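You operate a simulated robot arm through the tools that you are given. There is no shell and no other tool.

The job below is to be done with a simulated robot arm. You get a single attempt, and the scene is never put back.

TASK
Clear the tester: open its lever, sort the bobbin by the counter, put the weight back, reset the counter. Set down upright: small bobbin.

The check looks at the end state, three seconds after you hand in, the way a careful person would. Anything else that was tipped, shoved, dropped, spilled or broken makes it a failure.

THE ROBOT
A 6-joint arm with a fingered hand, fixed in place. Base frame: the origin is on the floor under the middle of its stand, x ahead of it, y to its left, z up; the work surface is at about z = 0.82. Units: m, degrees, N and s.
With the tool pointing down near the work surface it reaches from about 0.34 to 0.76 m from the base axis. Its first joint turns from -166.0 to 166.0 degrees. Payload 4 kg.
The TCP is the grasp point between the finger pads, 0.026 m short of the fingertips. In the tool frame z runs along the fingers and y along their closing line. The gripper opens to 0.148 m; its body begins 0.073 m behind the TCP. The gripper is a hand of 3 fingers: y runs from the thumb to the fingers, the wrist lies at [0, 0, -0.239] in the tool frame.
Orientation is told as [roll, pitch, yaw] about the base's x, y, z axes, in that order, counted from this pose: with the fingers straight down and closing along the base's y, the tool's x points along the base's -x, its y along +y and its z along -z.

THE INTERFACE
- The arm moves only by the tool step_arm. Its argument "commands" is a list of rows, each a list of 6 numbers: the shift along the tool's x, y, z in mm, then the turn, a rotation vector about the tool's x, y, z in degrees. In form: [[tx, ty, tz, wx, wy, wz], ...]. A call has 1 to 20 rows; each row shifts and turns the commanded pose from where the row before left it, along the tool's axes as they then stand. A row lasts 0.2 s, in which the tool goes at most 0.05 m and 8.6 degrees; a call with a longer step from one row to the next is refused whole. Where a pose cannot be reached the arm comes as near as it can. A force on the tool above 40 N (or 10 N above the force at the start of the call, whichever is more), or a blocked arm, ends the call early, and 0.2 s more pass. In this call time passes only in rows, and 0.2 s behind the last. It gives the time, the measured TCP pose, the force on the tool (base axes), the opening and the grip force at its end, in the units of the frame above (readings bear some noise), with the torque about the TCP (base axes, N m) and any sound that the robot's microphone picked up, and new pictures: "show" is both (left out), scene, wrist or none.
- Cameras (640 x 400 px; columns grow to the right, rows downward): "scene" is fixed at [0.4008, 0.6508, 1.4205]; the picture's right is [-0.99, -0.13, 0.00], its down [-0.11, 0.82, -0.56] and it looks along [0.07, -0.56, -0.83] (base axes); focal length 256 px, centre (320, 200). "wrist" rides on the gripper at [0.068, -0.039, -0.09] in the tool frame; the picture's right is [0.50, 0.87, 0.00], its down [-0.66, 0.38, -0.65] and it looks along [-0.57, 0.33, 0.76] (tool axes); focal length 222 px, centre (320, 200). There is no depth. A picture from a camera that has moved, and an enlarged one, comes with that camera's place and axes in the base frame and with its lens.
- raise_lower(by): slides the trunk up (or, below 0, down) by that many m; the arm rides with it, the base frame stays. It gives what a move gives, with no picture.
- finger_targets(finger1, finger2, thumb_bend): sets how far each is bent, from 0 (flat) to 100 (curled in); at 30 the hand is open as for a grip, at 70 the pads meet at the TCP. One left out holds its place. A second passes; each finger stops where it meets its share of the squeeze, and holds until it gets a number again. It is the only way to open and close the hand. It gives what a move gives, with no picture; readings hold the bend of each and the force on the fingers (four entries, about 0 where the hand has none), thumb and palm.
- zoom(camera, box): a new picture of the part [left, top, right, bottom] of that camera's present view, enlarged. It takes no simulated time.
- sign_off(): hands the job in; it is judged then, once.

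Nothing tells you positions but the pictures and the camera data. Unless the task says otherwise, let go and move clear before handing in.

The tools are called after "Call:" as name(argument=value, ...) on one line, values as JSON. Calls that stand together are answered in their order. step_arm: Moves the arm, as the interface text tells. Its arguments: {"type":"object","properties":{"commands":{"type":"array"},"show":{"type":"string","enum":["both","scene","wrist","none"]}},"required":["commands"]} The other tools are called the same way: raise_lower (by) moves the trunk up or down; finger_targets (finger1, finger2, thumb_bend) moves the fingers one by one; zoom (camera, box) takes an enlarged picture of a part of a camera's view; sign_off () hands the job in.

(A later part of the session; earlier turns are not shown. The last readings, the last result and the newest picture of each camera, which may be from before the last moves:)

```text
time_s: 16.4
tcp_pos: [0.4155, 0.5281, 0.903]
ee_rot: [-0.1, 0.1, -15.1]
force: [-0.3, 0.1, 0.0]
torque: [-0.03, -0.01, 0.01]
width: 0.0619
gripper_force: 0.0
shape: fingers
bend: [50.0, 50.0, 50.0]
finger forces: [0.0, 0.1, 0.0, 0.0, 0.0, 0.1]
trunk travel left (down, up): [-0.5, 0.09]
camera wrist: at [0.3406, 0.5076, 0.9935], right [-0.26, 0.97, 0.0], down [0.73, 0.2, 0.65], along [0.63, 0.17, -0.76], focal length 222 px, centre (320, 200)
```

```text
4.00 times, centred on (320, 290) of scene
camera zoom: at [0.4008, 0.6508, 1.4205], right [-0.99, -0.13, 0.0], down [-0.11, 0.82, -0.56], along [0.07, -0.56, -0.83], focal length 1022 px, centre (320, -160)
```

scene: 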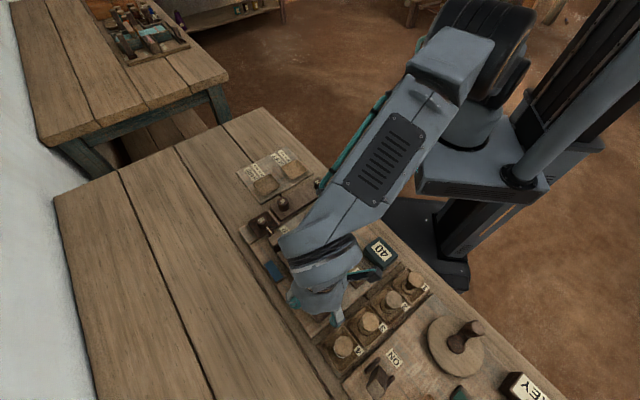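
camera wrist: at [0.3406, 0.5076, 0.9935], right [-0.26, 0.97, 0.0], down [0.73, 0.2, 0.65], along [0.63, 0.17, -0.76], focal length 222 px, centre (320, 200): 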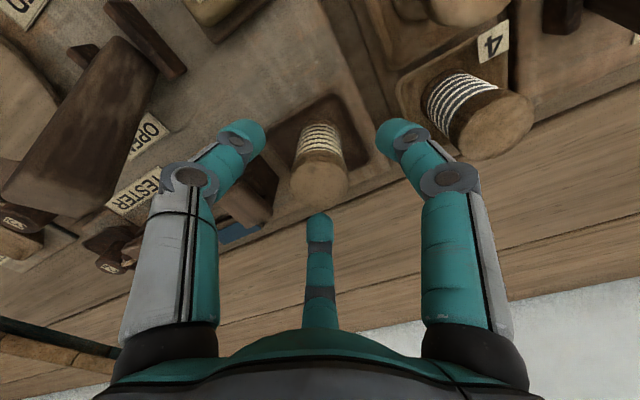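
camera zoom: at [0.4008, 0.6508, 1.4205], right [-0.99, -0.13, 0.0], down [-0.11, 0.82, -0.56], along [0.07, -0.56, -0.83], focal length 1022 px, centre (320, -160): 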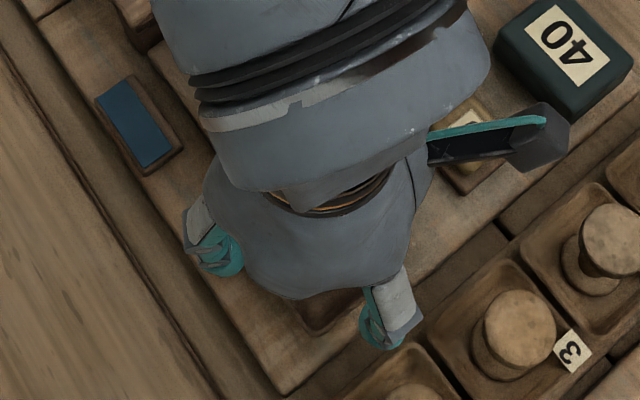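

The fingers are well clear of the bobbin on all sides. I'll lower to grip height and close all three in equal small steps so the bobbin stays centred.

Call:
step_arm(commands=[[1.2, -0.8, 7, 0, 0, 0], [0, 0, 7, 0, 0, 0], [0, 0, 5, 0, 0, 0]], show="wrist")

Call:
zoom(camera="wrist", box=[200, 60, 440, 260])

Call:
finger_targets(finger1=57, finger2=57, thumb_bend=57)

Call:
zoom(camera="wrist", box=[200, 60, 440, 260])

```text
time_s: 17.2
tcp_pos: [0.4158, 0.5273, 0.8844]
ee_rot: [-0.1, -0.1, -14.9]
force: [-0.1, 0.3, 0.0]
torque: [0.0, -0.01, -0.01]
width: 0.0622
gripper_force: 0.0
shape: fingers
bend: [50.0, 50.0, 50.0]
finger forces: [0.1, 0.0, 0.1, 0.0, 0.0, 0.0]
trunk travel left (down, up): [-0.5, 0.09]
camera wrist: at [0.3396, 0.5071, 0.975], right [-0.26, 0.97, 0.0], down [0.73, 0.2, 0.65], along [0.63, 0.17, -0.76], focal length 222 px, centre (320, 200)
```

wrist: 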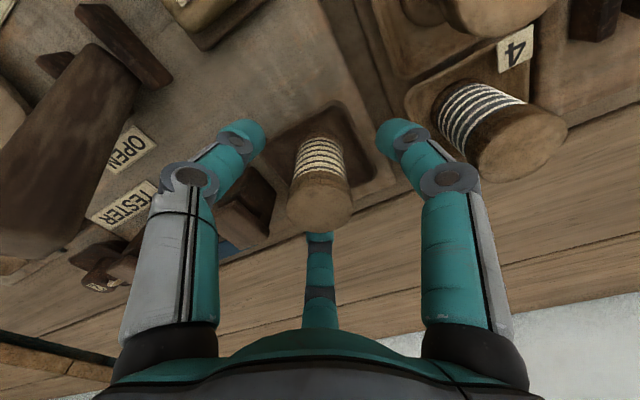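

```text
2.00 times, centred on (320, 160) of wrist
camera zoom: at [0.3396, 0.5071, 0.975], right [-0.26, 0.97, 0.0], down [0.73, 0.2, 0.65], along [0.63, 0.17, -0.76], focal length 444 px, centre (320, 280)
```

zoom: 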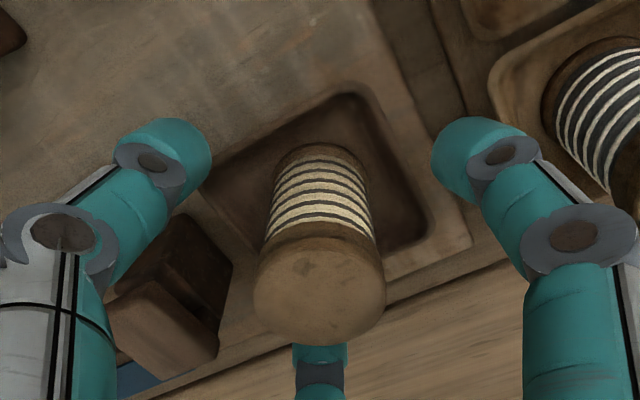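

```text
time_s: 18.2
tcp_pos: [0.4149, 0.5263, 0.8849]
ee_rot: [0.0, 0.0, -14.9]
force: [-0.8, 0.6, -0.7]
torque: [-0.02, 0.0, 0.0]
width: 0.0429
gripper_force: 0.0
shape: fingers
bend: [56.0, 56.0, 56.0]
finger forces: [0.0, 0.0, 0.0, 0.0, 0.0, 0.0]
trunk travel left (down, up): [-0.5, 0.09]
```

```text
2.00 times, centred on (320, 160) of wrist
camera zoom: at [0.3396, 0.5071, 0.975], right [-0.26, 0.97, 0.0], down [0.73, 0.2, 0.65], along [0.63, 0.17, -0.76], focal length 444 px, centre (320, 280)
```

zoom: 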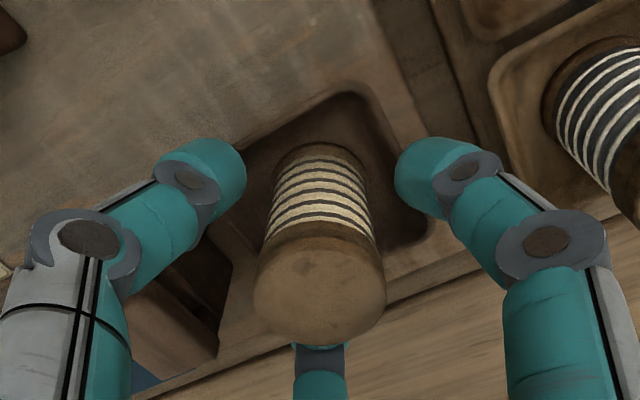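

The fingers are closing evenly with about a 43 mm gap and no contact yet. I'll continue closing to grip.

Call:
finger_targets(finger1=60, finger2=60, thumb_bend=60)

Call:
zoom(camera="wrist", box=[200, 60, 440, 260])

```text
time_s: 19.2
tcp_pos: [0.4155, 0.5268, 0.8837]
ee_rot: [0.0, -0.1, -14.9]
force: [0.1, 0.0, 0.2]
torque: [0.01, -0.01, 0.0]
width: 0.03
gripper_force: 0.0
shape: fingers
bend: [60.0, 60.0, 60.0]
finger forces: [0.1, 0.0, 0.0, 0.1, 0.0, 0.1]
trunk travel left (down, up): [-0.5, 0.09]
```

```text
2.00 times, centred on (320, 160) of wrist
camera zoom: at [0.3396, 0.5071, 0.975], right [-0.26, 0.97, 0.0], down [0.73, 0.2, 0.65], along [0.63, 0.17, -0.76], focal length 444 px, centre (320, 280)
```

zoom: 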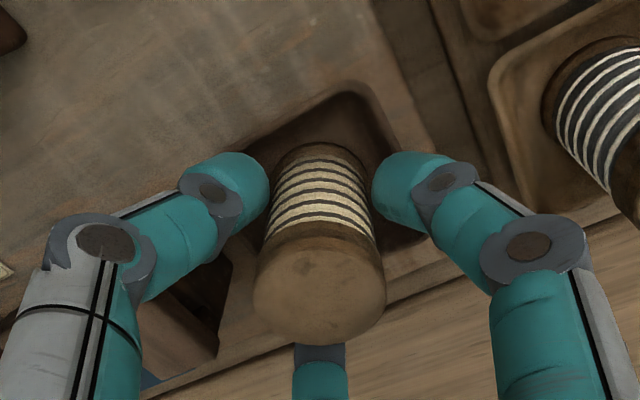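

There's still no contact at a 30 mm opening, and the pads sit beside the winding just below the cap. I'll keep closing gently.

Call:
finger_targets(finger1=62, finger2=62, thumb_bend=62)

Call:
zoom(camera="wrist", box=[200, 60, 440, 260])

```text
time_s: 20.2
tcp_pos: [0.4151, 0.5285, 0.8848]
ee_rot: [-0.1, 0.0, -15.0]
force: [-0.6, 0.4, 0.7]
torque: [0.0, 0.04, -0.01]
width: 0.0257
gripper_force: 0.4
shape: fingers
bend: [61.0, 62.0, 62.0]
finger forces: [0.6, 0.1, 0.0, 0.0, 0.6, 0.0]
trunk travel left (down, up): [-0.5, 0.09]
```

```text
2.00 times, centred on (320, 160) of wrist
camera zoom: at [0.3397, 0.5071, 0.975], right [-0.26, 0.97, 0.0], down [0.73, 0.2, 0.65], along [0.63, 0.17, -0.76], focal length 444 px, centre (320, 280)
```

zoom: 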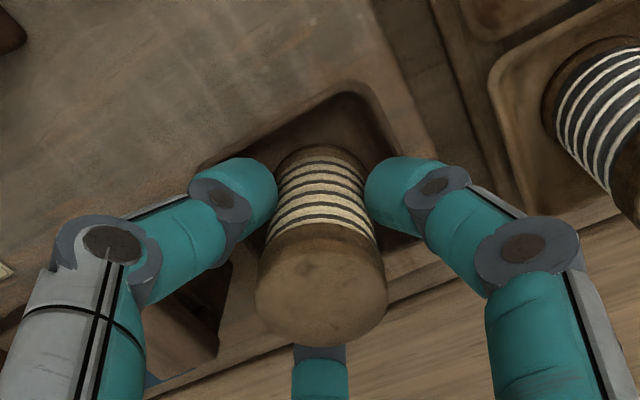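

Finger 1 and the thumb have just made contact. I'll tighten the grip until all three fingers hold.

Call:
finger_targets(finger1=64, finger2=65, thumb_bend=64)

Call:
zoom(camera="wrist", box=[200, 60, 440, 260])

```text
time_s: 21.2
tcp_pos: [0.415, 0.5267, 0.8845]
ee_rot: [0.1, 0.0, -14.9]
force: [-0.5, 0.6, 1.0]
torque: [0.02, 0.02, -0.01]
width: 0.0241
gripper_force: 2.7
shape: fingers
bend: [61.0, 62.0, 63.0]
finger forces: [2.1, 1.9, 0.0, 0.0, 2.1, 0.0]
trunk travel left (down, up): [-0.5, 0.09]
```

```text
2.00 times, centred on (320, 160) of wrist
camera zoom: at [0.3397, 0.5071, 0.975], right [-0.26, 0.97, 0.0], down [0.73, 0.2, 0.65], along [0.63, 0.17, -0.76], focal length 444 px, centre (320, 280)
```

zoom: 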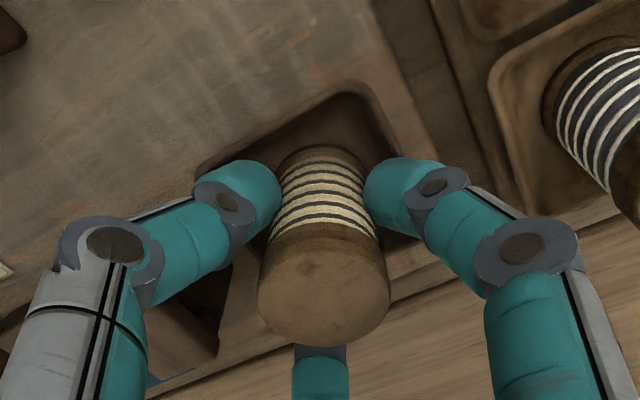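

All three fingers hold at about 2 N each. I'll firm the grip slightly and lift a little to check that the bobbin comes along.

Call:
finger_targets(finger1=67, finger2=68, thumb_bend=68)

Call:
step_arm(commands=[[0, 0, -3, 0, 0, 0], [0, 0, -5, 0, 0, 0], [0, 0, -8, 0, 0, 0], [0, 0, -10, 0, 0, 0]], show="both")

Call:
zoom(camera="wrist", box=[200, 60, 440, 260])

```text
time_s: 22.2
tcp_pos: [0.4156, 0.5272, 0.8826]
ee_rot: [0.1, 0.0, -15.0]
force: [0.8, 0.8, 0.2]
torque: [-0.02, 0.0, 0.01]
width: 0.023
gripper_force: 7.5
shape: fingers
bend: [61.0, 62.0, 64.0]
finger forces: [5.1, 4.4, 0.1, 0.0, 5.8, 0.1]
trunk travel left (down, up): [-0.5, 0.09]
```

```text
time_s: 23.2
tcp_pos: [0.415, 0.5282, 0.9099]
ee_rot: [0.0, 0.0, -15.0]
force: [0.7, -0.5, 0.0]
torque: [-0.01, 0.0, -0.01]
width: 0.0228
gripper_force: 8.0
shape: fingers
bend: [61.0, 62.0, 64.0]
finger forces: [5.0, 4.3, 0.0, 0.0, 5.8, 0.0]
trunk travel left (down, up): [-0.5, 0.09]
camera wrist: at [0.3394, 0.5075, 1.0008], right [-0.26, 0.97, 0.0], down [0.73, 0.2, 0.65], along [0.63, 0.17, -0.76], focal length 222 px, centre (320, 200)
```

scene: 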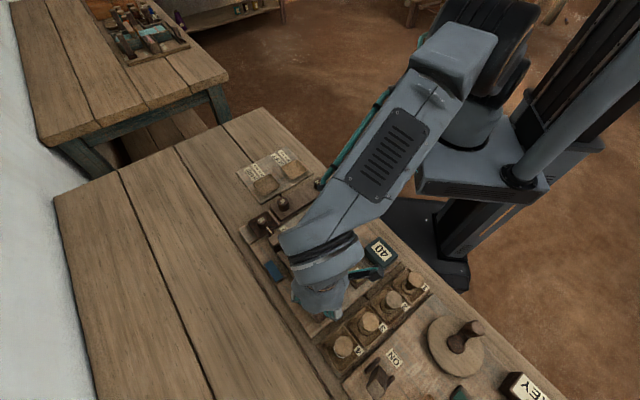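
wrist: 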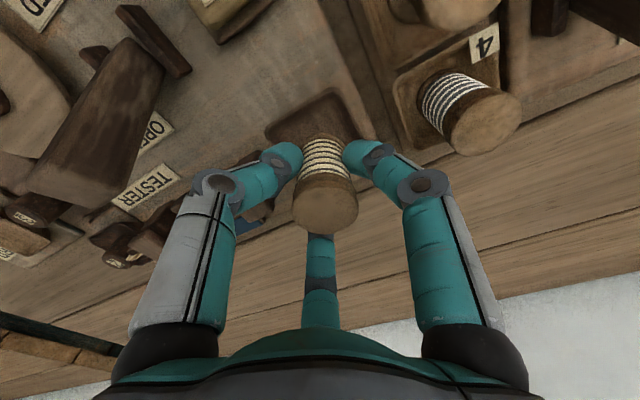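

```text
2.00 times, centred on (320, 160) of wrist
camera zoom: at [0.3394, 0.5075, 1.0008], right [-0.26, 0.97, 0.0], down [0.73, 0.2, 0.65], along [0.63, 0.17, -0.76], focal length 444 px, centre (320, 280)
```

zoom: 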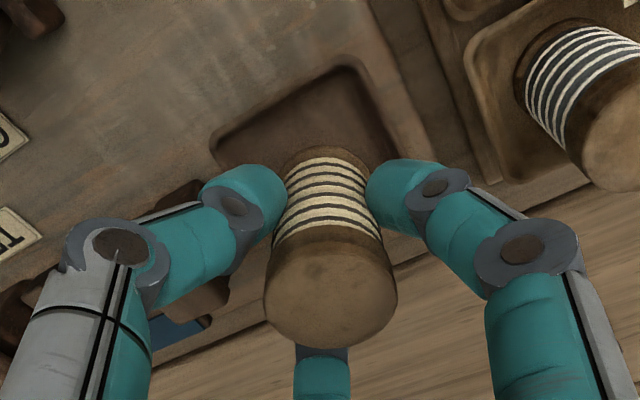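

The bobbin is lifted and upright, and the tester tray is empty beneath it. I'll raise it, then turn the hand for the HARD tray.

Call:
step_arm(commands=[[0, 0, -20, 0, 0, 0], [0, 0, -25, 0, 0, 0], [0, 0, -25, 0, 0, 0], [0, 0, -25, 0, 0, 0], [0, 0, -10, 0, 0, 0], [0, 0, 0, 0, 0, 6], [0, 0, 0, 0, 0, 6], [0, 0, 0, 0, 0, 6], [0, 0, 0, 0, 0, 6], [0, 0, 0, 0, 0, 6], [0, 0, 0, 0, 0, 6], [0, 0, 0, 0, 0, 6], [0, 0, 0, 0, 0, 6], [0, 0, 0, 0, 0, 6], [0, 0, 0, 0, 0, 6]], show="both")

```text
time_s: 26.4
tcp_pos: [0.415, 0.5275, 1.015]
ee_rot: [0.0, -0.1, -75.2]
force: [-0.2, 0.0, -0.1]
torque: [-0.02, 0.01, 0.01]
width: 0.0229
gripper_force: 8.2
shape: fingers
bend: [61.0, 62.0, 64.0]
finger forces: [5.1, 4.4, 0.0, 0.1, 5.9, 0.0]
trunk travel left (down, up): [-0.5, 0.09]
camera wrist: at [0.3598, 0.583, 1.1055], right [0.71, 0.71, 0.0], down [0.53, -0.54, 0.65], along [0.46, -0.46, -0.76], focal length 222 px, centre (320, 200)
```

scene: 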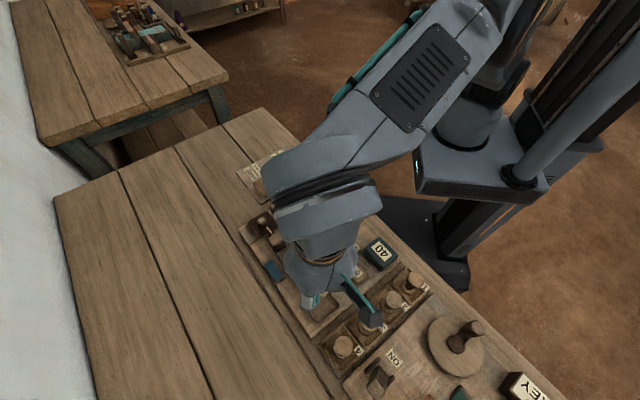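
wrist: 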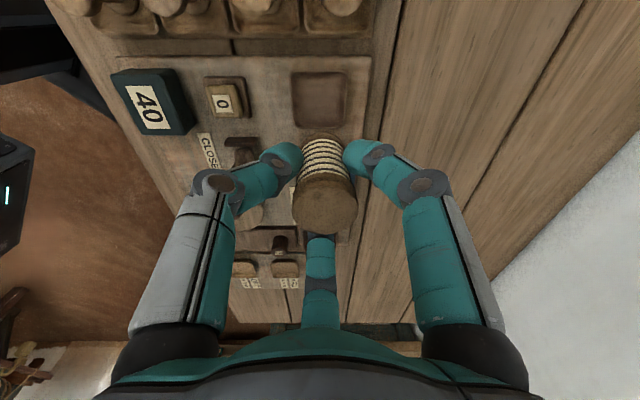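

The bobbin is held securely. Now I'll move it across at height towards the HARD tray.

Call:
step_arm(commands=[[-17, 5.5, 0, 0, 0, 0], [-34, 11, 0, 0, 0, 0], [-34, 11, 0, 0, 0, 0], [-34, 11, 0, 0, 0, 0], [-34, 11, 0, 0, 0, 0], [-34, 11, 0, 0, 0, 0], [-34, 11, 0, 0, 0, 0], [-34, 11, 0, 0, 0, 0], [-34, 11, 0, 0, 0, 0], [-30, 10, 0, 0, 0, 0], [-20, 6, 0, 0, 0, 0]], show="both")

Call:
zoom(camera="scene", box=[200, 110, 340, 220])

Call:
zoom(camera="wrist", box=[200, 20, 440, 220])

```text
time_s: 28.8
tcp_pos: [0.6076, 0.2297, 1.0155]
ee_rot: [0.0, 0.0, -75.0]
force: [-0.3, 0.0, -0.1]
torque: [0.01, 0.02, -0.04]
width: 0.0231
gripper_force: 7.3
shape: fingers
bend: [61.0, 62.0, 64.0]
finger forces: [5.2, 4.4, 0.0, 0.0, 5.7, 0.0]
trunk travel left (down, up): [-0.5, 0.09]
camera wrist: at [0.5525, 0.284, 1.1053], right [0.71, 0.71, 0.0], down [0.54, -0.53, 0.65], along [0.46, -0.46, -0.76], focal length 222 px, centre (320, 200)
```

scene: 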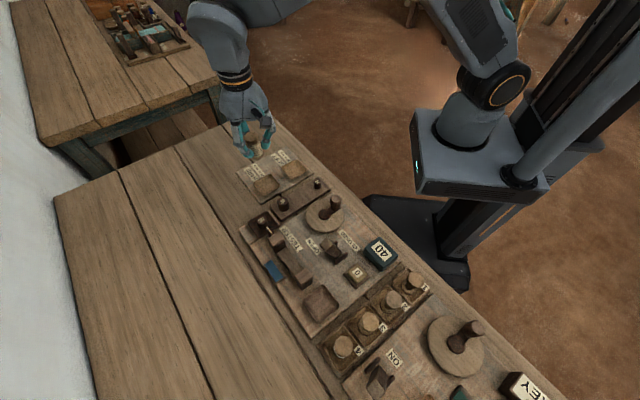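
wrist: 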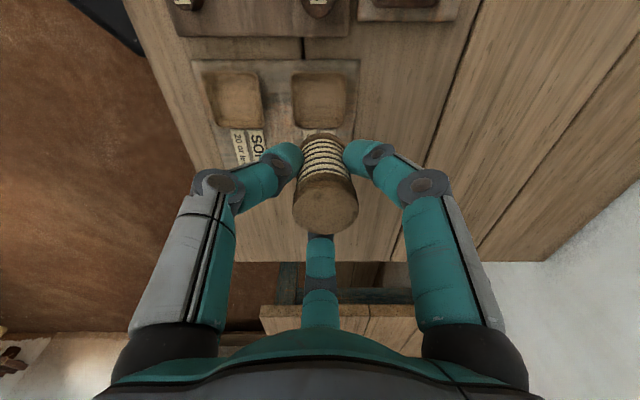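

```text
3.64 times, centred on (270, 165) of scene
camera zoom: at [0.4008, 0.6508, 1.4205], right [-0.99, -0.13, 0.0], down [-0.11, 0.82, -0.56], along [0.07, -0.56, -0.83], focal length 929 px, centre (502, 327)
```

zoom: 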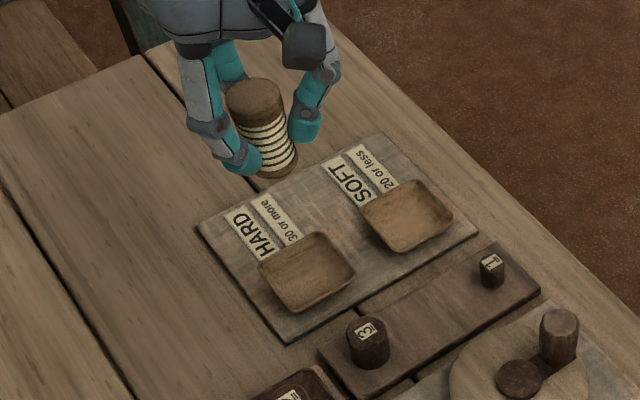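

```text
2.00 times, centred on (320, 120) of wrist
camera zoom: at [0.5525, 0.284, 1.1053], right [0.71, 0.71, 0.0], down [0.54, -0.53, 0.65], along [0.46, -0.46, -0.76], focal length 444 px, centre (320, 360)
```

zoom: 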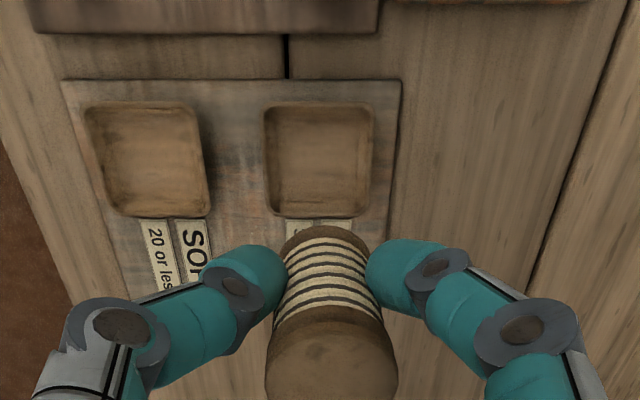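

The HARD tray is clearly in view, with its centre near (0.610, 0.2275). I'll centre the bobbin over it and lower part of the way for another check.

Call:
step_arm(commands=[[-4.2, 0.7, 10, 0, 0, 0], [-4.2, 0.7, 20, 0, 0, 0], [0, 0, 25, 0, 0, 0], [0, 0, 20, 0, 0, 0], [0, 0, 10, 0, 0, 0]], show="both")

Call:
zoom(camera="scene", box=[220, 120, 320, 200])

Call:
zoom(camera="wrist", box=[200, 60, 440, 260])

```text
time_s: 30.0
tcp_pos: [0.6118, 0.2195, 0.9291]
ee_rot: [0.0, 0.0, -75.0]
force: [0.1, 0.0, -1.1]
torque: [-0.01, -0.01, -0.01]
width: 0.023
gripper_force: 7.3
shape: fingers
bend: [61.0, 62.0, 64.0]
finger forces: [5.2, 4.3, 0.0, 0.1, 5.7, 0.0]
trunk travel left (down, up): [-0.5, 0.09]
camera wrist: at [0.556, 0.2749, 1.0209], right [0.71, 0.71, 0.0], down [0.54, -0.53, 0.65], along [0.46, -0.46, -0.76], focal length 222 px, centre (320, 200)
```

scene: 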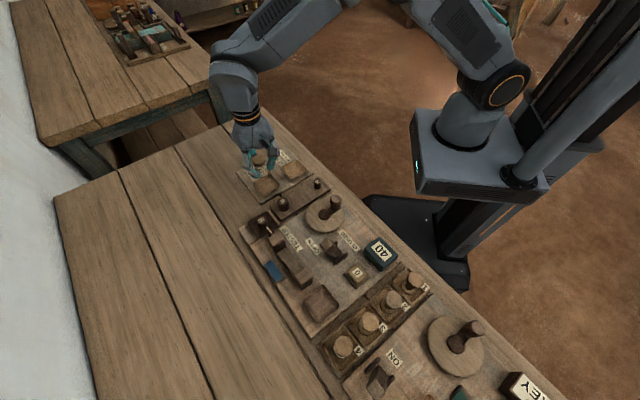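
wrist: 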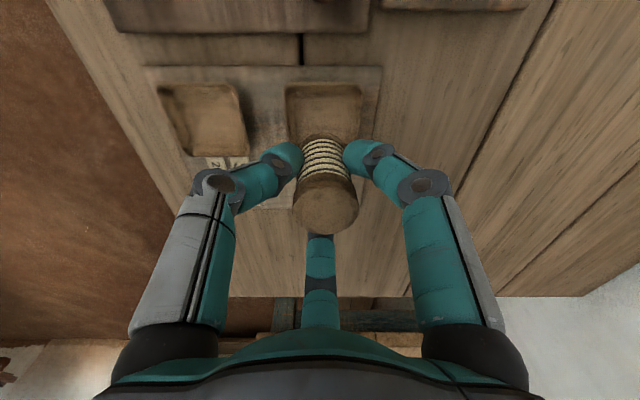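

```text
5.00 times, centred on (270, 160) of scene
camera zoom: at [0.4008, 0.6508, 1.4205], right [-0.99, -0.13, 0.0], down [-0.11, 0.82, -0.56], along [0.07, -0.56, -0.83], focal length 1278 px, centre (570, 400)
```

zoom: 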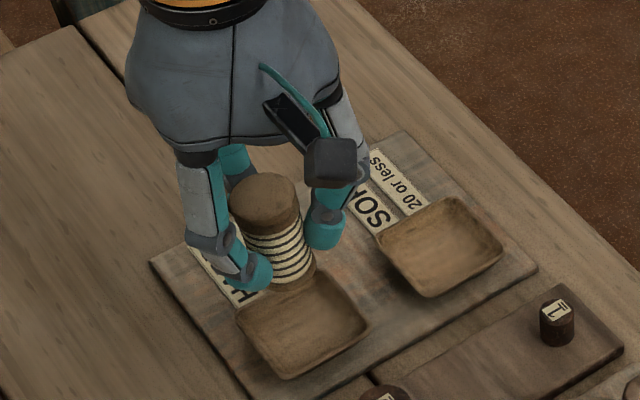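

```text
2.00 times, centred on (320, 160) of wrist
camera zoom: at [0.556, 0.2749, 1.0209], right [0.71, 0.71, 0.0], down [0.54, -0.53, 0.65], along [0.46, -0.46, -0.76], focal length 444 px, centre (320, 280)
```

zoom: 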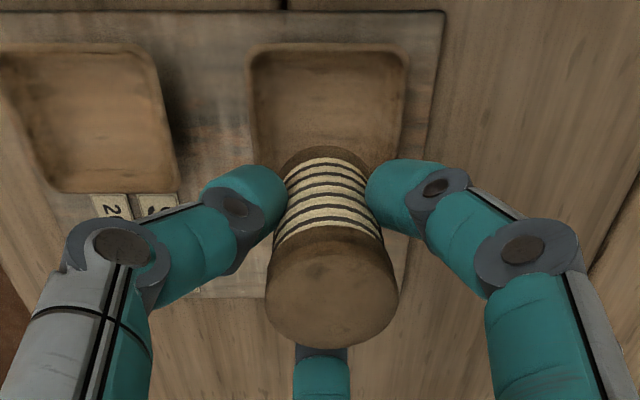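

The bobbin looks slightly off in one direction against the tray. I'll zoom in on both to measure the offset before lowering.

Call:
zoom(camera="wrist", box=[270, 120, 390, 240])

Call:
zoom(camera="scene", box=[235, 145, 299, 200])

Call:
zoom(camera="wrist", box=[130, 60, 400, 190])

```text
3.33 times, centred on (330, 180) of wrist
camera zoom: at [0.556, 0.2749, 1.0209], right [0.71, 0.71, 0.0], down [0.54, -0.53, 0.65], along [0.46, -0.46, -0.76], focal length 740 px, centre (287, 267)
```

zoom: 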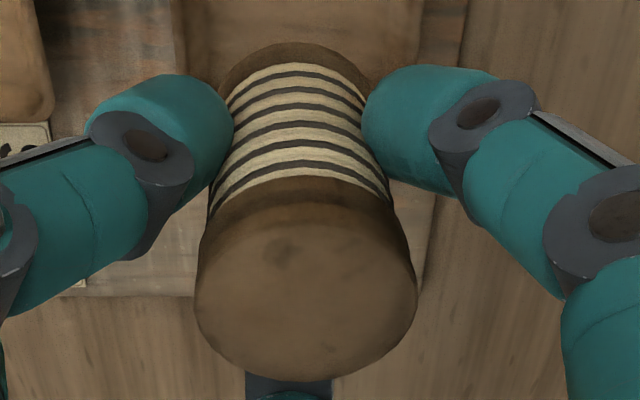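

```text
7.27 times, centred on (267, 172) of scene
camera zoom: at [0.4008, 0.6508, 1.4205], right [-0.99, -0.13, 0.0], down [-0.11, 0.82, -0.56], along [0.07, -0.56, -0.83], focal length 1859 px, centre (706, 400)
```

zoom: 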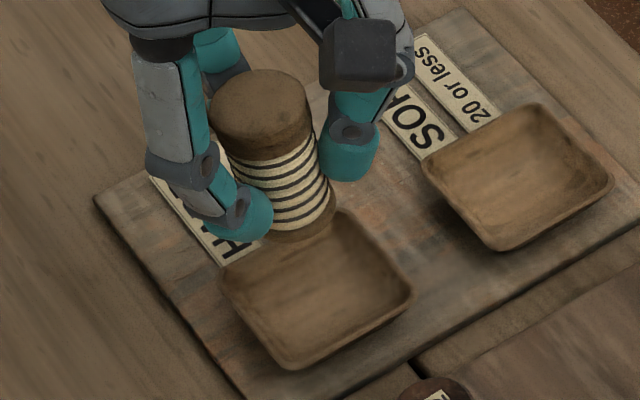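

```text
2.37 times, centred on (265, 125) of wrist
camera zoom: at [0.556, 0.2749, 1.0209], right [0.71, 0.71, 0.0], down [0.54, -0.53, 0.65], along [0.46, -0.46, -0.76], focal length 526 px, centre (450, 378)
```

zoom: 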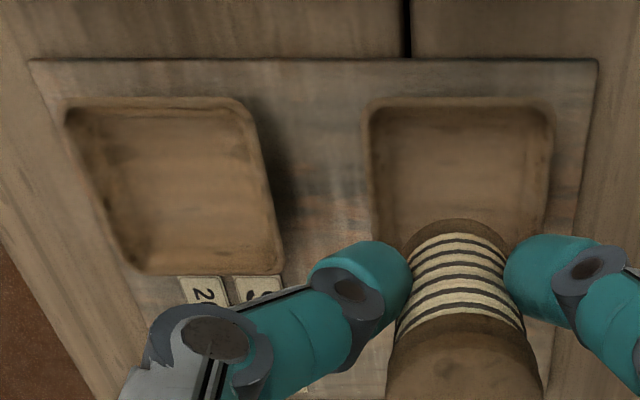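

Both views agree that the bobbin is about 6–7 mm too far along +x/−y. I'll correct that and lower closer, just above the rim, then recheck.

Call:
step_arm(commands=[[2.8, -1.6, 5, 0, 0, 0], [2.8, -1.6, 10, 0, 0, 0], [0, 0, 10, 0, 0, 0], [0, 0, 6, 0, 0, 0]], show="both")

Call:
zoom(camera="wrist", box=[240, 80, 400, 180])

Call:
zoom(camera="scene", box=[235, 145, 299, 200])

```text
time_s: 31.0
tcp_pos: [0.6073, 0.2249, 0.8989]
ee_rot: [-0.1, 0.0, -75.1]
force: [0.1, 0.3, 0.5]
torque: [0.05, -0.05, -0.04]
width: 0.0228
gripper_force: 7.5
shape: fingers
bend: [61.0, 62.0, 64.0]
finger forces: [5.2, 4.3, 0.1, 0.0, 5.8, 0.0]
trunk travel left (down, up): [-0.5, 0.09]
camera wrist: at [0.5512, 0.2808, 0.9899], right [0.71, 0.71, 0.0], down [0.54, -0.54, 0.65], along [0.46, -0.46, -0.76], focal length 222 px, centre (320, 200)
```

scene: 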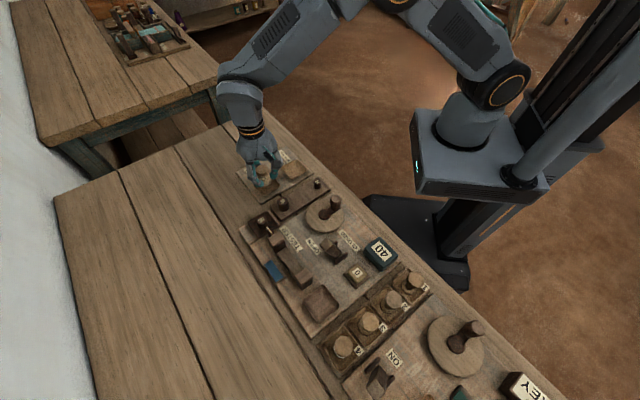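
wrist: 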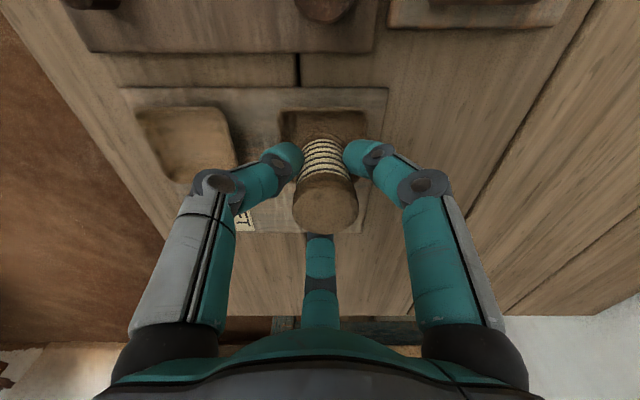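

```text
4.00 times, centred on (320, 130) of wrist
camera zoom: at [0.5512, 0.2808, 0.9899], right [0.71, 0.71, 0.0], down [0.54, -0.54, 0.65], along [0.46, -0.46, -0.76], focal length 888 px, centre (320, 480)
```

zoom: 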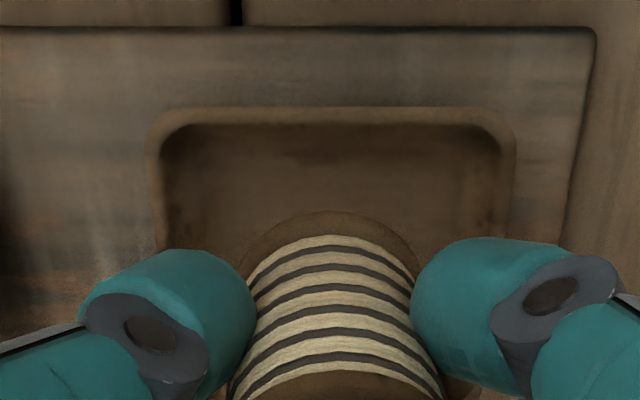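

```text
7.27 times, centred on (267, 172) of scene
camera zoom: at [0.4008, 0.6508, 1.4205], right [-0.99, -0.13, 0.0], down [-0.11, 0.82, -0.56], along [0.07, -0.56, -0.83], focal length 1859 px, centre (706, 400)
```

zoom: 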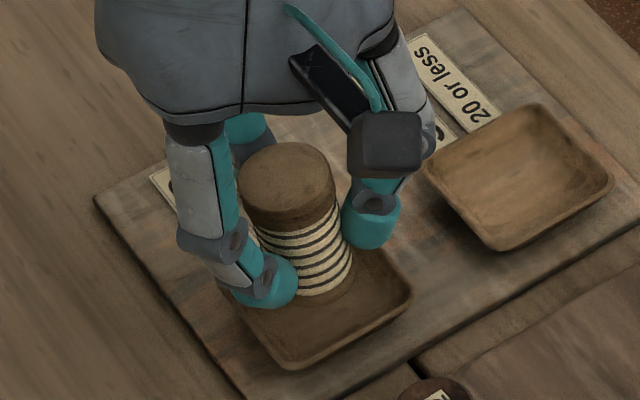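

The bobbin is now centred over the HARD tray to within about 2 mm. I'll lower it slowly and watch for the floor contact.

Call:
step_arm(commands=[[0, 0, 4, 0, 0, 0], [0, 0, 4, 0, 0, 0], [0, 0, 2, 0, 0, 0], [0, 0, 1, 0, 0, 0]], show="none")

Call:
step_arm(commands=[[0, 0, 1.5, 0, 0, 0]], show="wrist")

Call:
zoom(camera="wrist", box=[240, 80, 400, 180])

Call:
zoom(camera="scene", box=[235, 145, 299, 200])

```text
time_s: 32.0
tcp_pos: [0.6061, 0.2261, 0.8885]
ee_rot: [0.0, 0.0, -75.0]
force: [0.5, -1.1, 0.0]
torque: [-0.03, 0.0, 0.01]
width: 0.0229
gripper_force: 7.8
shape: fingers
bend: [61.0, 62.0, 64.0]
finger forces: [5.2, 4.2, 0.0, 0.0, 5.7, 0.0]
trunk travel left (down, up): [-0.5, 0.09]
```

```text
time_s: 32.4
tcp_pos: [0.6066, 0.225, 0.8874]
ee_rot: [0.0, 0.0, -75.0]
force: [-0.8, 0.5, 0.1]
torque: [-0.03, 0.0, 0.0]
width: 0.023
gripper_force: 7.8
shape: fingers
bend: [61.0, 62.0, 64.0]
finger forces: [5.2, 4.4, 0.0, 0.0, 5.7, 0.1]
trunk travel left (down, up): [-0.5, 0.09]
camera wrist: at [0.5518, 0.2807, 0.9778], right [0.71, 0.71, 0.0], down [0.54, -0.54, 0.65], along [0.46, -0.46, -0.76], focal length 222 px, centre (320, 200)
```

wrist: 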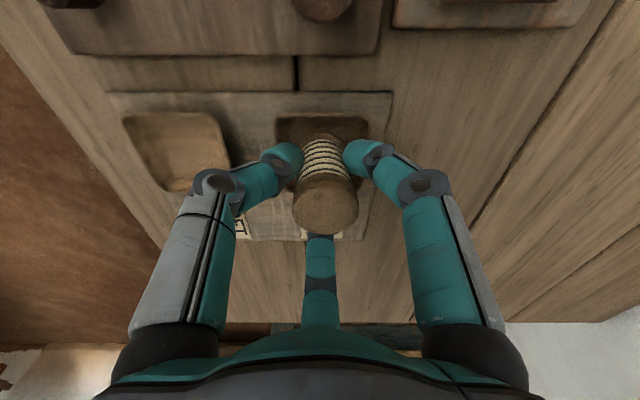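

```text
4.00 times, centred on (320, 130) of wrist
camera zoom: at [0.5518, 0.2807, 0.9778], right [0.71, 0.71, 0.0], down [0.54, -0.54, 0.65], along [0.46, -0.46, -0.76], focal length 888 px, centre (320, 480)
```

zoom: 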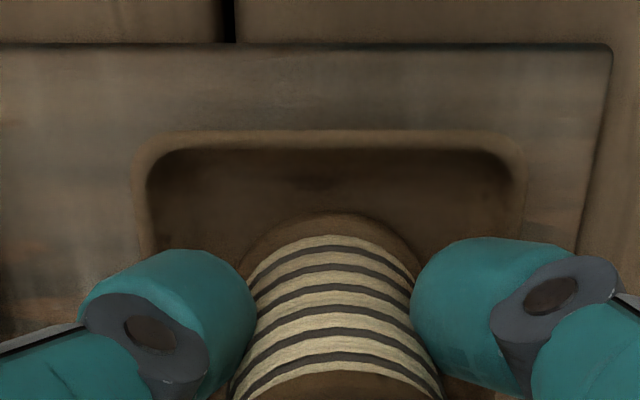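

```text
7.27 times, centred on (267, 172) of scene
camera zoom: at [0.4008, 0.6508, 1.4205], right [-0.99, -0.13, 0.0], down [-0.11, 0.82, -0.56], along [0.07, -0.56, -0.83], focal length 1859 px, centre (706, 400)
```

zoom: 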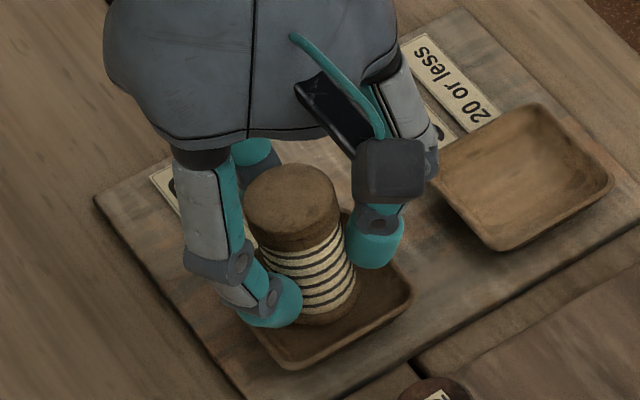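

No contact yet, and the bobbin is sinking into the tray's centre. I'll keep lowering in very small steps.

Call:
step_arm(commands=[[0, 0, 1.5, 0, 0, 0]], show="none")

Call:
step_arm(commands=[[0, 0, 1.5, 0, 0, 0]], show="none")

Call:
step_arm(commands=[[0, 0, 1.2, 0, 0, 0]], show="wrist")

Call:
zoom(camera="wrist", box=[240, 80, 400, 180])

Call:
zoom(camera="scene", box=[235, 145, 299, 200])

```text
time_s: 32.8
tcp_pos: [0.6069, 0.2261, 0.8843]
ee_rot: [0.0, 0.1, -75.0]
force: [-0.3, 0.4, -0.3]
torque: [0.01, 0.01, 0.01]
width: 0.0227
gripper_force: 7.4
shape: fingers
bend: [61.0, 62.0, 64.0]
finger forces: [5.2, 4.4, 0.0, 0.1, 5.7, 0.0]
trunk travel left (down, up): [-0.5, 0.09]
```

```text
time_s: 33.2
tcp_pos: [0.6062, 0.2261, 0.884]
ee_rot: [0.0, 0.1, -75.0]
force: [-0.8, 0.4, -0.5]
torque: [0.03, 0.02, 0.01]
width: 0.0226
gripper_force: 7.5
shape: fingers
bend: [61.0, 62.0, 64.0]
finger forces: [5.2, 4.3, 0.0, 0.0, 5.7, 0.1]
trunk travel left (down, up): [-0.5, 0.09]
```

```text
time_s: 33.6
tcp_pos: [0.6067, 0.2266, 0.8828]
ee_rot: [-0.1, -0.1, -75.0]
force: [0.0, 0.3, 0.0]
torque: [0.0, 0.01, 0.0]
width: 0.0227
gripper_force: 7.6
shape: fingers
bend: [61.0, 62.0, 64.0]
finger forces: [5.2, 4.3, 0.0, 0.1, 5.7, 0.0]
trunk travel left (down, up): [-0.5, 0.09]
camera wrist: at [0.5516, 0.2806, 0.9737], right [0.71, 0.71, 0.0], down [0.54, -0.54, 0.65], along [0.46, -0.46, -0.76], focal length 222 px, centre (320, 200)
```

wrist: 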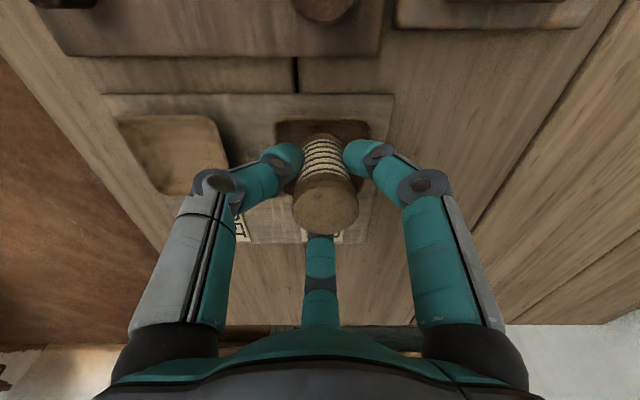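

```text
4.00 times, centred on (320, 130) of wrist
camera zoom: at [0.5516, 0.2806, 0.9737], right [0.71, 0.71, 0.0], down [0.54, -0.54, 0.65], along [0.46, -0.46, -0.76], focal length 888 px, centre (320, 480)
```

zoom: 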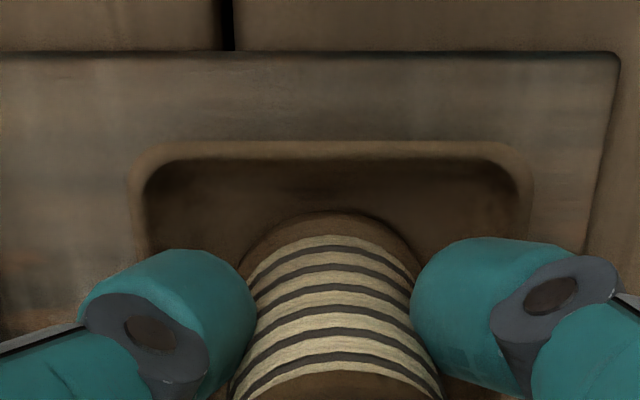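

```text
7.27 times, centred on (267, 172) of scene
camera zoom: at [0.4008, 0.6508, 1.4205], right [-0.99, -0.13, 0.0], down [-0.11, 0.82, -0.56], along [0.07, -0.56, -0.83], focal length 1859 px, centre (706, 400)
```

zoom: 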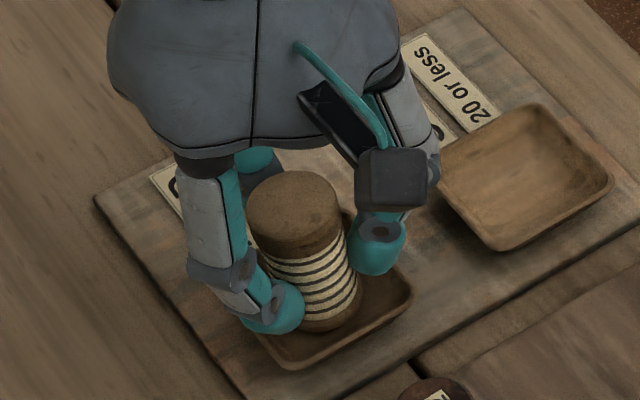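

Still free at TCP z = 0.883. I'll continue down in 1 mm steps until the bobbin touches.

Call:
step_arm(commands=[[0, 0, 1.2, 0, 0, 0]], show="none")

Call:
step_arm(commands=[[0, 0, 1.2, 0, 0, 0]], show="none")

Call:
step_arm(commands=[[0, 0, 1.0, 0, 0, 0]], show="wrist")

Call:
zoom(camera="wrist", box=[240, 80, 400, 180])

Call:
zoom(camera="scene", box=[235, 145, 299, 200])

```text
time_s: 34.0
tcp_pos: [0.6084, 0.2253, 0.8809]
ee_rot: [0.0, 0.0, -75.0]
force: [-0.2, 1.1, -0.6]
torque: [0.0, 0.02, -0.01]
width: 0.0229
gripper_force: 8.1
shape: fingers
bend: [61.0, 62.0, 64.0]
finger forces: [5.2, 4.3, 0.0, 0.1, 5.6, 0.0]
trunk travel left (down, up): [-0.5, 0.09]
```

```text
time_s: 34.4
tcp_pos: [0.6056, 0.2262, 0.8797]
ee_rot: [0.1, 0.0, -75.0]
force: [0.1, -0.1, -0.5]
torque: [0.01, 0.01, -0.01]
width: 0.0229
gripper_force: 7.7
shape: fingers
bend: [61.0, 62.0, 64.0]
finger forces: [5.2, 4.3, 0.0, 0.0, 5.6, 0.0]
trunk travel left (down, up): [-0.5, 0.09]
```

```text
time_s: 34.8
tcp_pos: [0.6068, 0.2252, 0.8789]
ee_rot: [0.0, 0.0, -75.0]
force: [-0.6, 0.5, 0.0]
torque: [0.03, -0.01, 0.02]
width: 0.0227
gripper_force: 7.3
shape: fingers
bend: [61.0, 62.0, 64.0]
finger forces: [5.2, 4.3, 0.0, 0.0, 5.7, 0.0]
trunk travel left (down, up): [-0.5, 0.09]
camera wrist: at [0.5521, 0.2807, 0.9701], right [0.71, 0.71, 0.0], down [0.54, -0.54, 0.65], along [0.46, -0.46, -0.76], focal length 222 px, centre (320, 200)
```

wrist: 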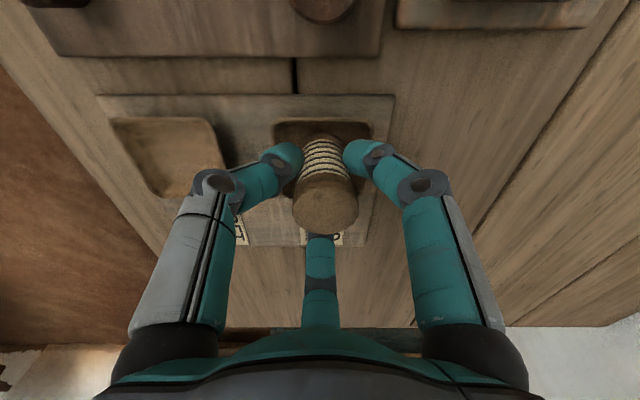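

```text
4.00 times, centred on (320, 130) of wrist
camera zoom: at [0.5521, 0.2807, 0.9701], right [0.71, 0.71, 0.0], down [0.54, -0.54, 0.65], along [0.46, -0.46, -0.76], focal length 888 px, centre (320, 480)
```

zoom: 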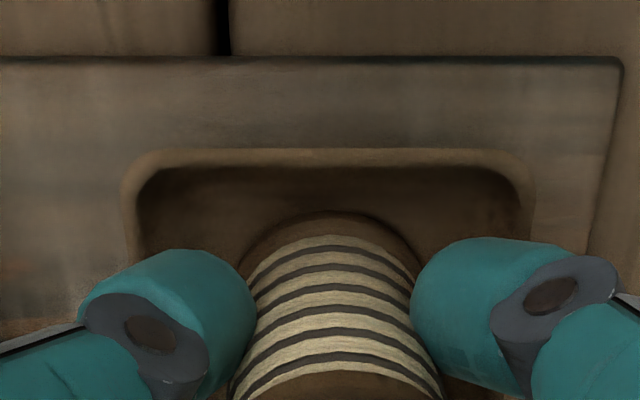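

```text
7.27 times, centred on (267, 172) of scene
camera zoom: at [0.4008, 0.6508, 1.4205], right [-0.99, -0.13, 0.0], down [-0.11, 0.82, -0.56], along [0.07, -0.56, -0.83], focal length 1859 px, centre (706, 400)
```

zoom: 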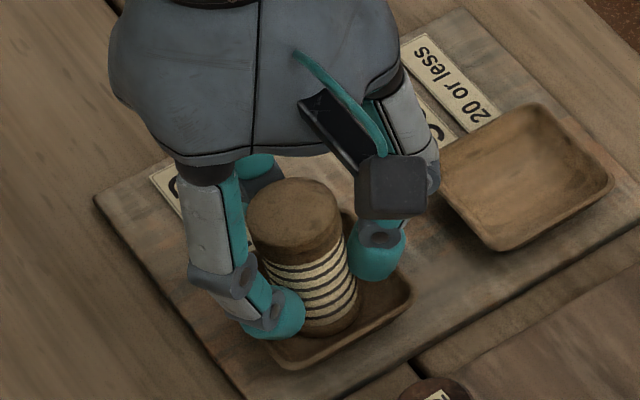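

Still no contact, with fingertips still above the rim. Continuing down in 1 mm steps.

Call:
step_arm(commands=[[0, 0, 1.0, 0, 0, 0]], show="none")

Call:
step_arm(commands=[[0, 0, 1.0, 0, 0, 0]], show="none")

Call:
step_arm(commands=[[0, 0, 1.0, 0, 0, 0]], show="none")

Call:
zoom(camera="wrist", box=[240, 80, 400, 180])

Call:
zoom(camera="scene", box=[245, 160, 293, 200])

```text
time_s: 35.2
tcp_pos: [0.6073, 0.2263, 0.8779]
ee_rot: [0.0, 0.0, -75.1]
force: [-0.4, 0.1, -0.3]
torque: [0.01, -0.04, -0.01]
width: 0.0227
gripper_force: 7.0
shape: fingers
bend: [61.0, 62.0, 64.0]
finger forces: [5.2, 4.3, 0.0, 0.1, 5.7, 0.1]
trunk travel left (down, up): [-0.5, 0.09]
```

```text
time_s: 35.6
tcp_pos: [0.6066, 0.2253, 0.8782]
ee_rot: [0.0, -0.1, -75.0]
force: [-0.5, 0.1, 2.2]
torque: [0.02, -0.04, 0.0]
width: 0.023
gripper_force: 7.9
shape: fingers
bend: [61.0, 62.0, 64.0]
finger forces: [5.1, 4.5, 0.1, 0.1, 5.9, 0.0]
trunk travel left (down, up): [-0.5, 0.09]
```

```text
time_s: 36.0
tcp_pos: [0.6067, 0.2257, 0.877]
ee_rot: [0.1, 0.0, -75.0]
force: [0.5, 0.6, 5.2]
torque: [0.07, -0.06, 0.0]
width: 0.023
gripper_force: 8.8
shape: fingers
bend: [61.0, 63.0, 64.0]
finger forces: [5.8, 4.7, 0.0, 0.0, 6.0, 0.0]
trunk travel left (down, up): [-0.5, 0.09]
```

```text
4.00 times, centred on (320, 130) of wrist
camera zoom: at [0.5517, 0.2801, 0.9679], right [0.71, 0.71, 0.0], down [0.53, -0.54, 0.65], along [0.46, -0.46, -0.76], focal length 888 px, centre (320, 480)
```

zoom: 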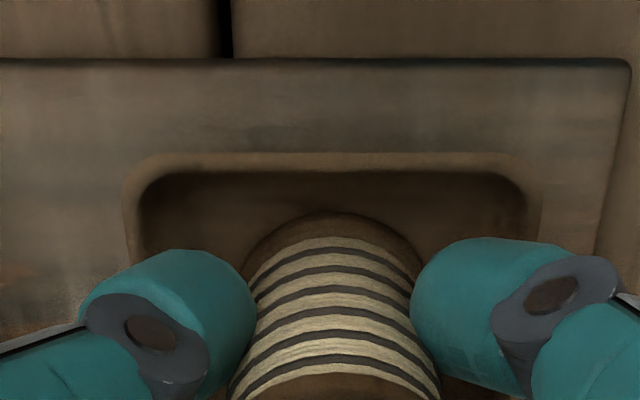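

```text
10.00 times, centred on (269, 180) of scene
camera zoom: at [0.4008, 0.6508, 1.4205], right [-0.99, -0.13, 0.0], down [-0.11, 0.82, -0.56], along [0.07, -0.56, -0.83], focal length 2556 px, centre (830, 400)
```

zoom: 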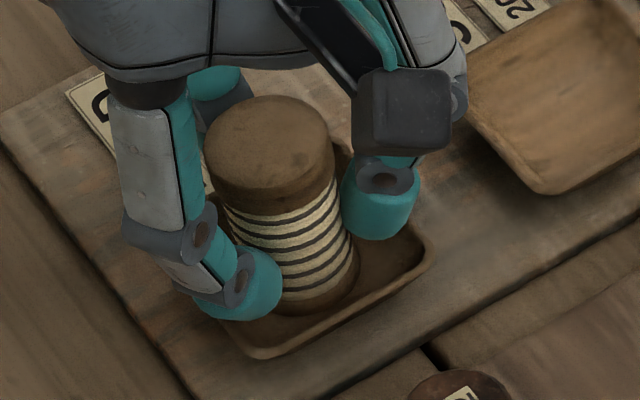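

The bobbin touched down with about 5 N upward force. I'll release gradually with all three fingers in step.

Call:
finger_targets(finger1=62, finger2=63, thumb_bend=63)

Call:
finger_targets(finger1=59, finger2=60, thumb_bend=60)

Call:
zoom(camera="wrist", box=[220, 80, 420, 240])

Call:
zoom(camera="scene", box=[245, 160, 293, 200])

```text
time_s: 37.0
tcp_pos: [0.6059, 0.2248, 0.8762]
ee_rot: [0.0, 0.1, -74.9]
force: [0.8, 1.0, 2.3]
torque: [0.02, -0.05, -0.01]
width: 0.0244
gripper_force: 2.0
shape: fingers
bend: [61.0, 62.0, 63.0]
finger forces: [1.8, 1.0, 0.0, 0.1, 0.9, 0.0]
trunk travel left (down, up): [-0.5, 0.09]
```

```text
time_s: 38.0
tcp_pos: [0.6059, 0.2253, 0.877]
ee_rot: [-0.1, 0.1, -75.0]
force: [0.3, 0.4, 0.5]
torque: [-0.01, 0.01, 0.0]
width: 0.0308
gripper_force: 0.0
shape: fingers
bend: [59.0, 60.0, 60.0]
finger forces: [0.0, 0.0, 0.0, 0.1, 0.1, 0.0]
trunk travel left (down, up): [-0.5, 0.09]
```

```text
2.50 times, centred on (320, 160) of wrist
camera zoom: at [0.5517, 0.28, 0.9672], right [0.71, 0.71, 0.0], down [0.54, -0.54, 0.65], along [0.46, -0.46, -0.76], focal length 555 px, centre (320, 300)
```

zoom: 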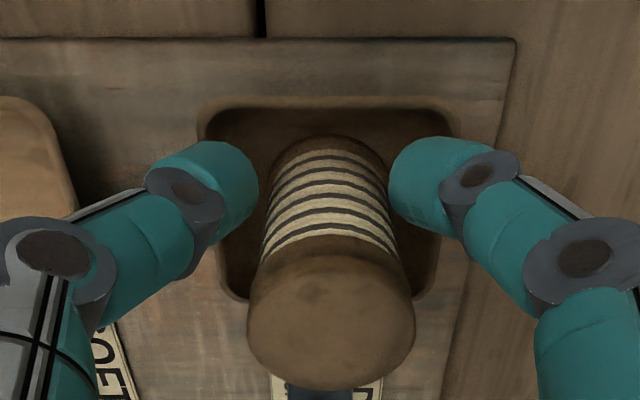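

```text
10.00 times, centred on (269, 180) of scene
camera zoom: at [0.4008, 0.6508, 1.4205], right [-0.99, -0.13, 0.0], down [-0.11, 0.82, -0.56], along [0.07, -0.56, -0.83], focal length 2556 px, centre (830, 400)
```

zoom: 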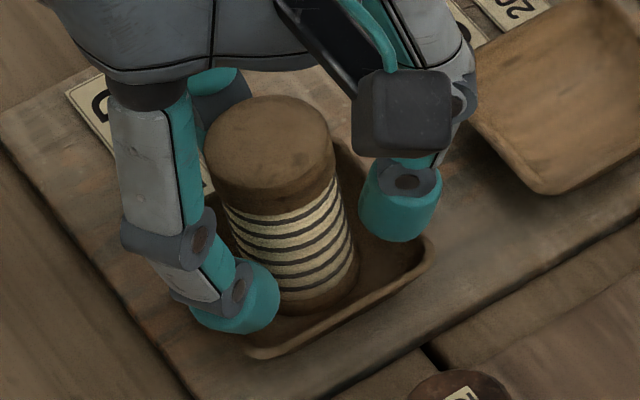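

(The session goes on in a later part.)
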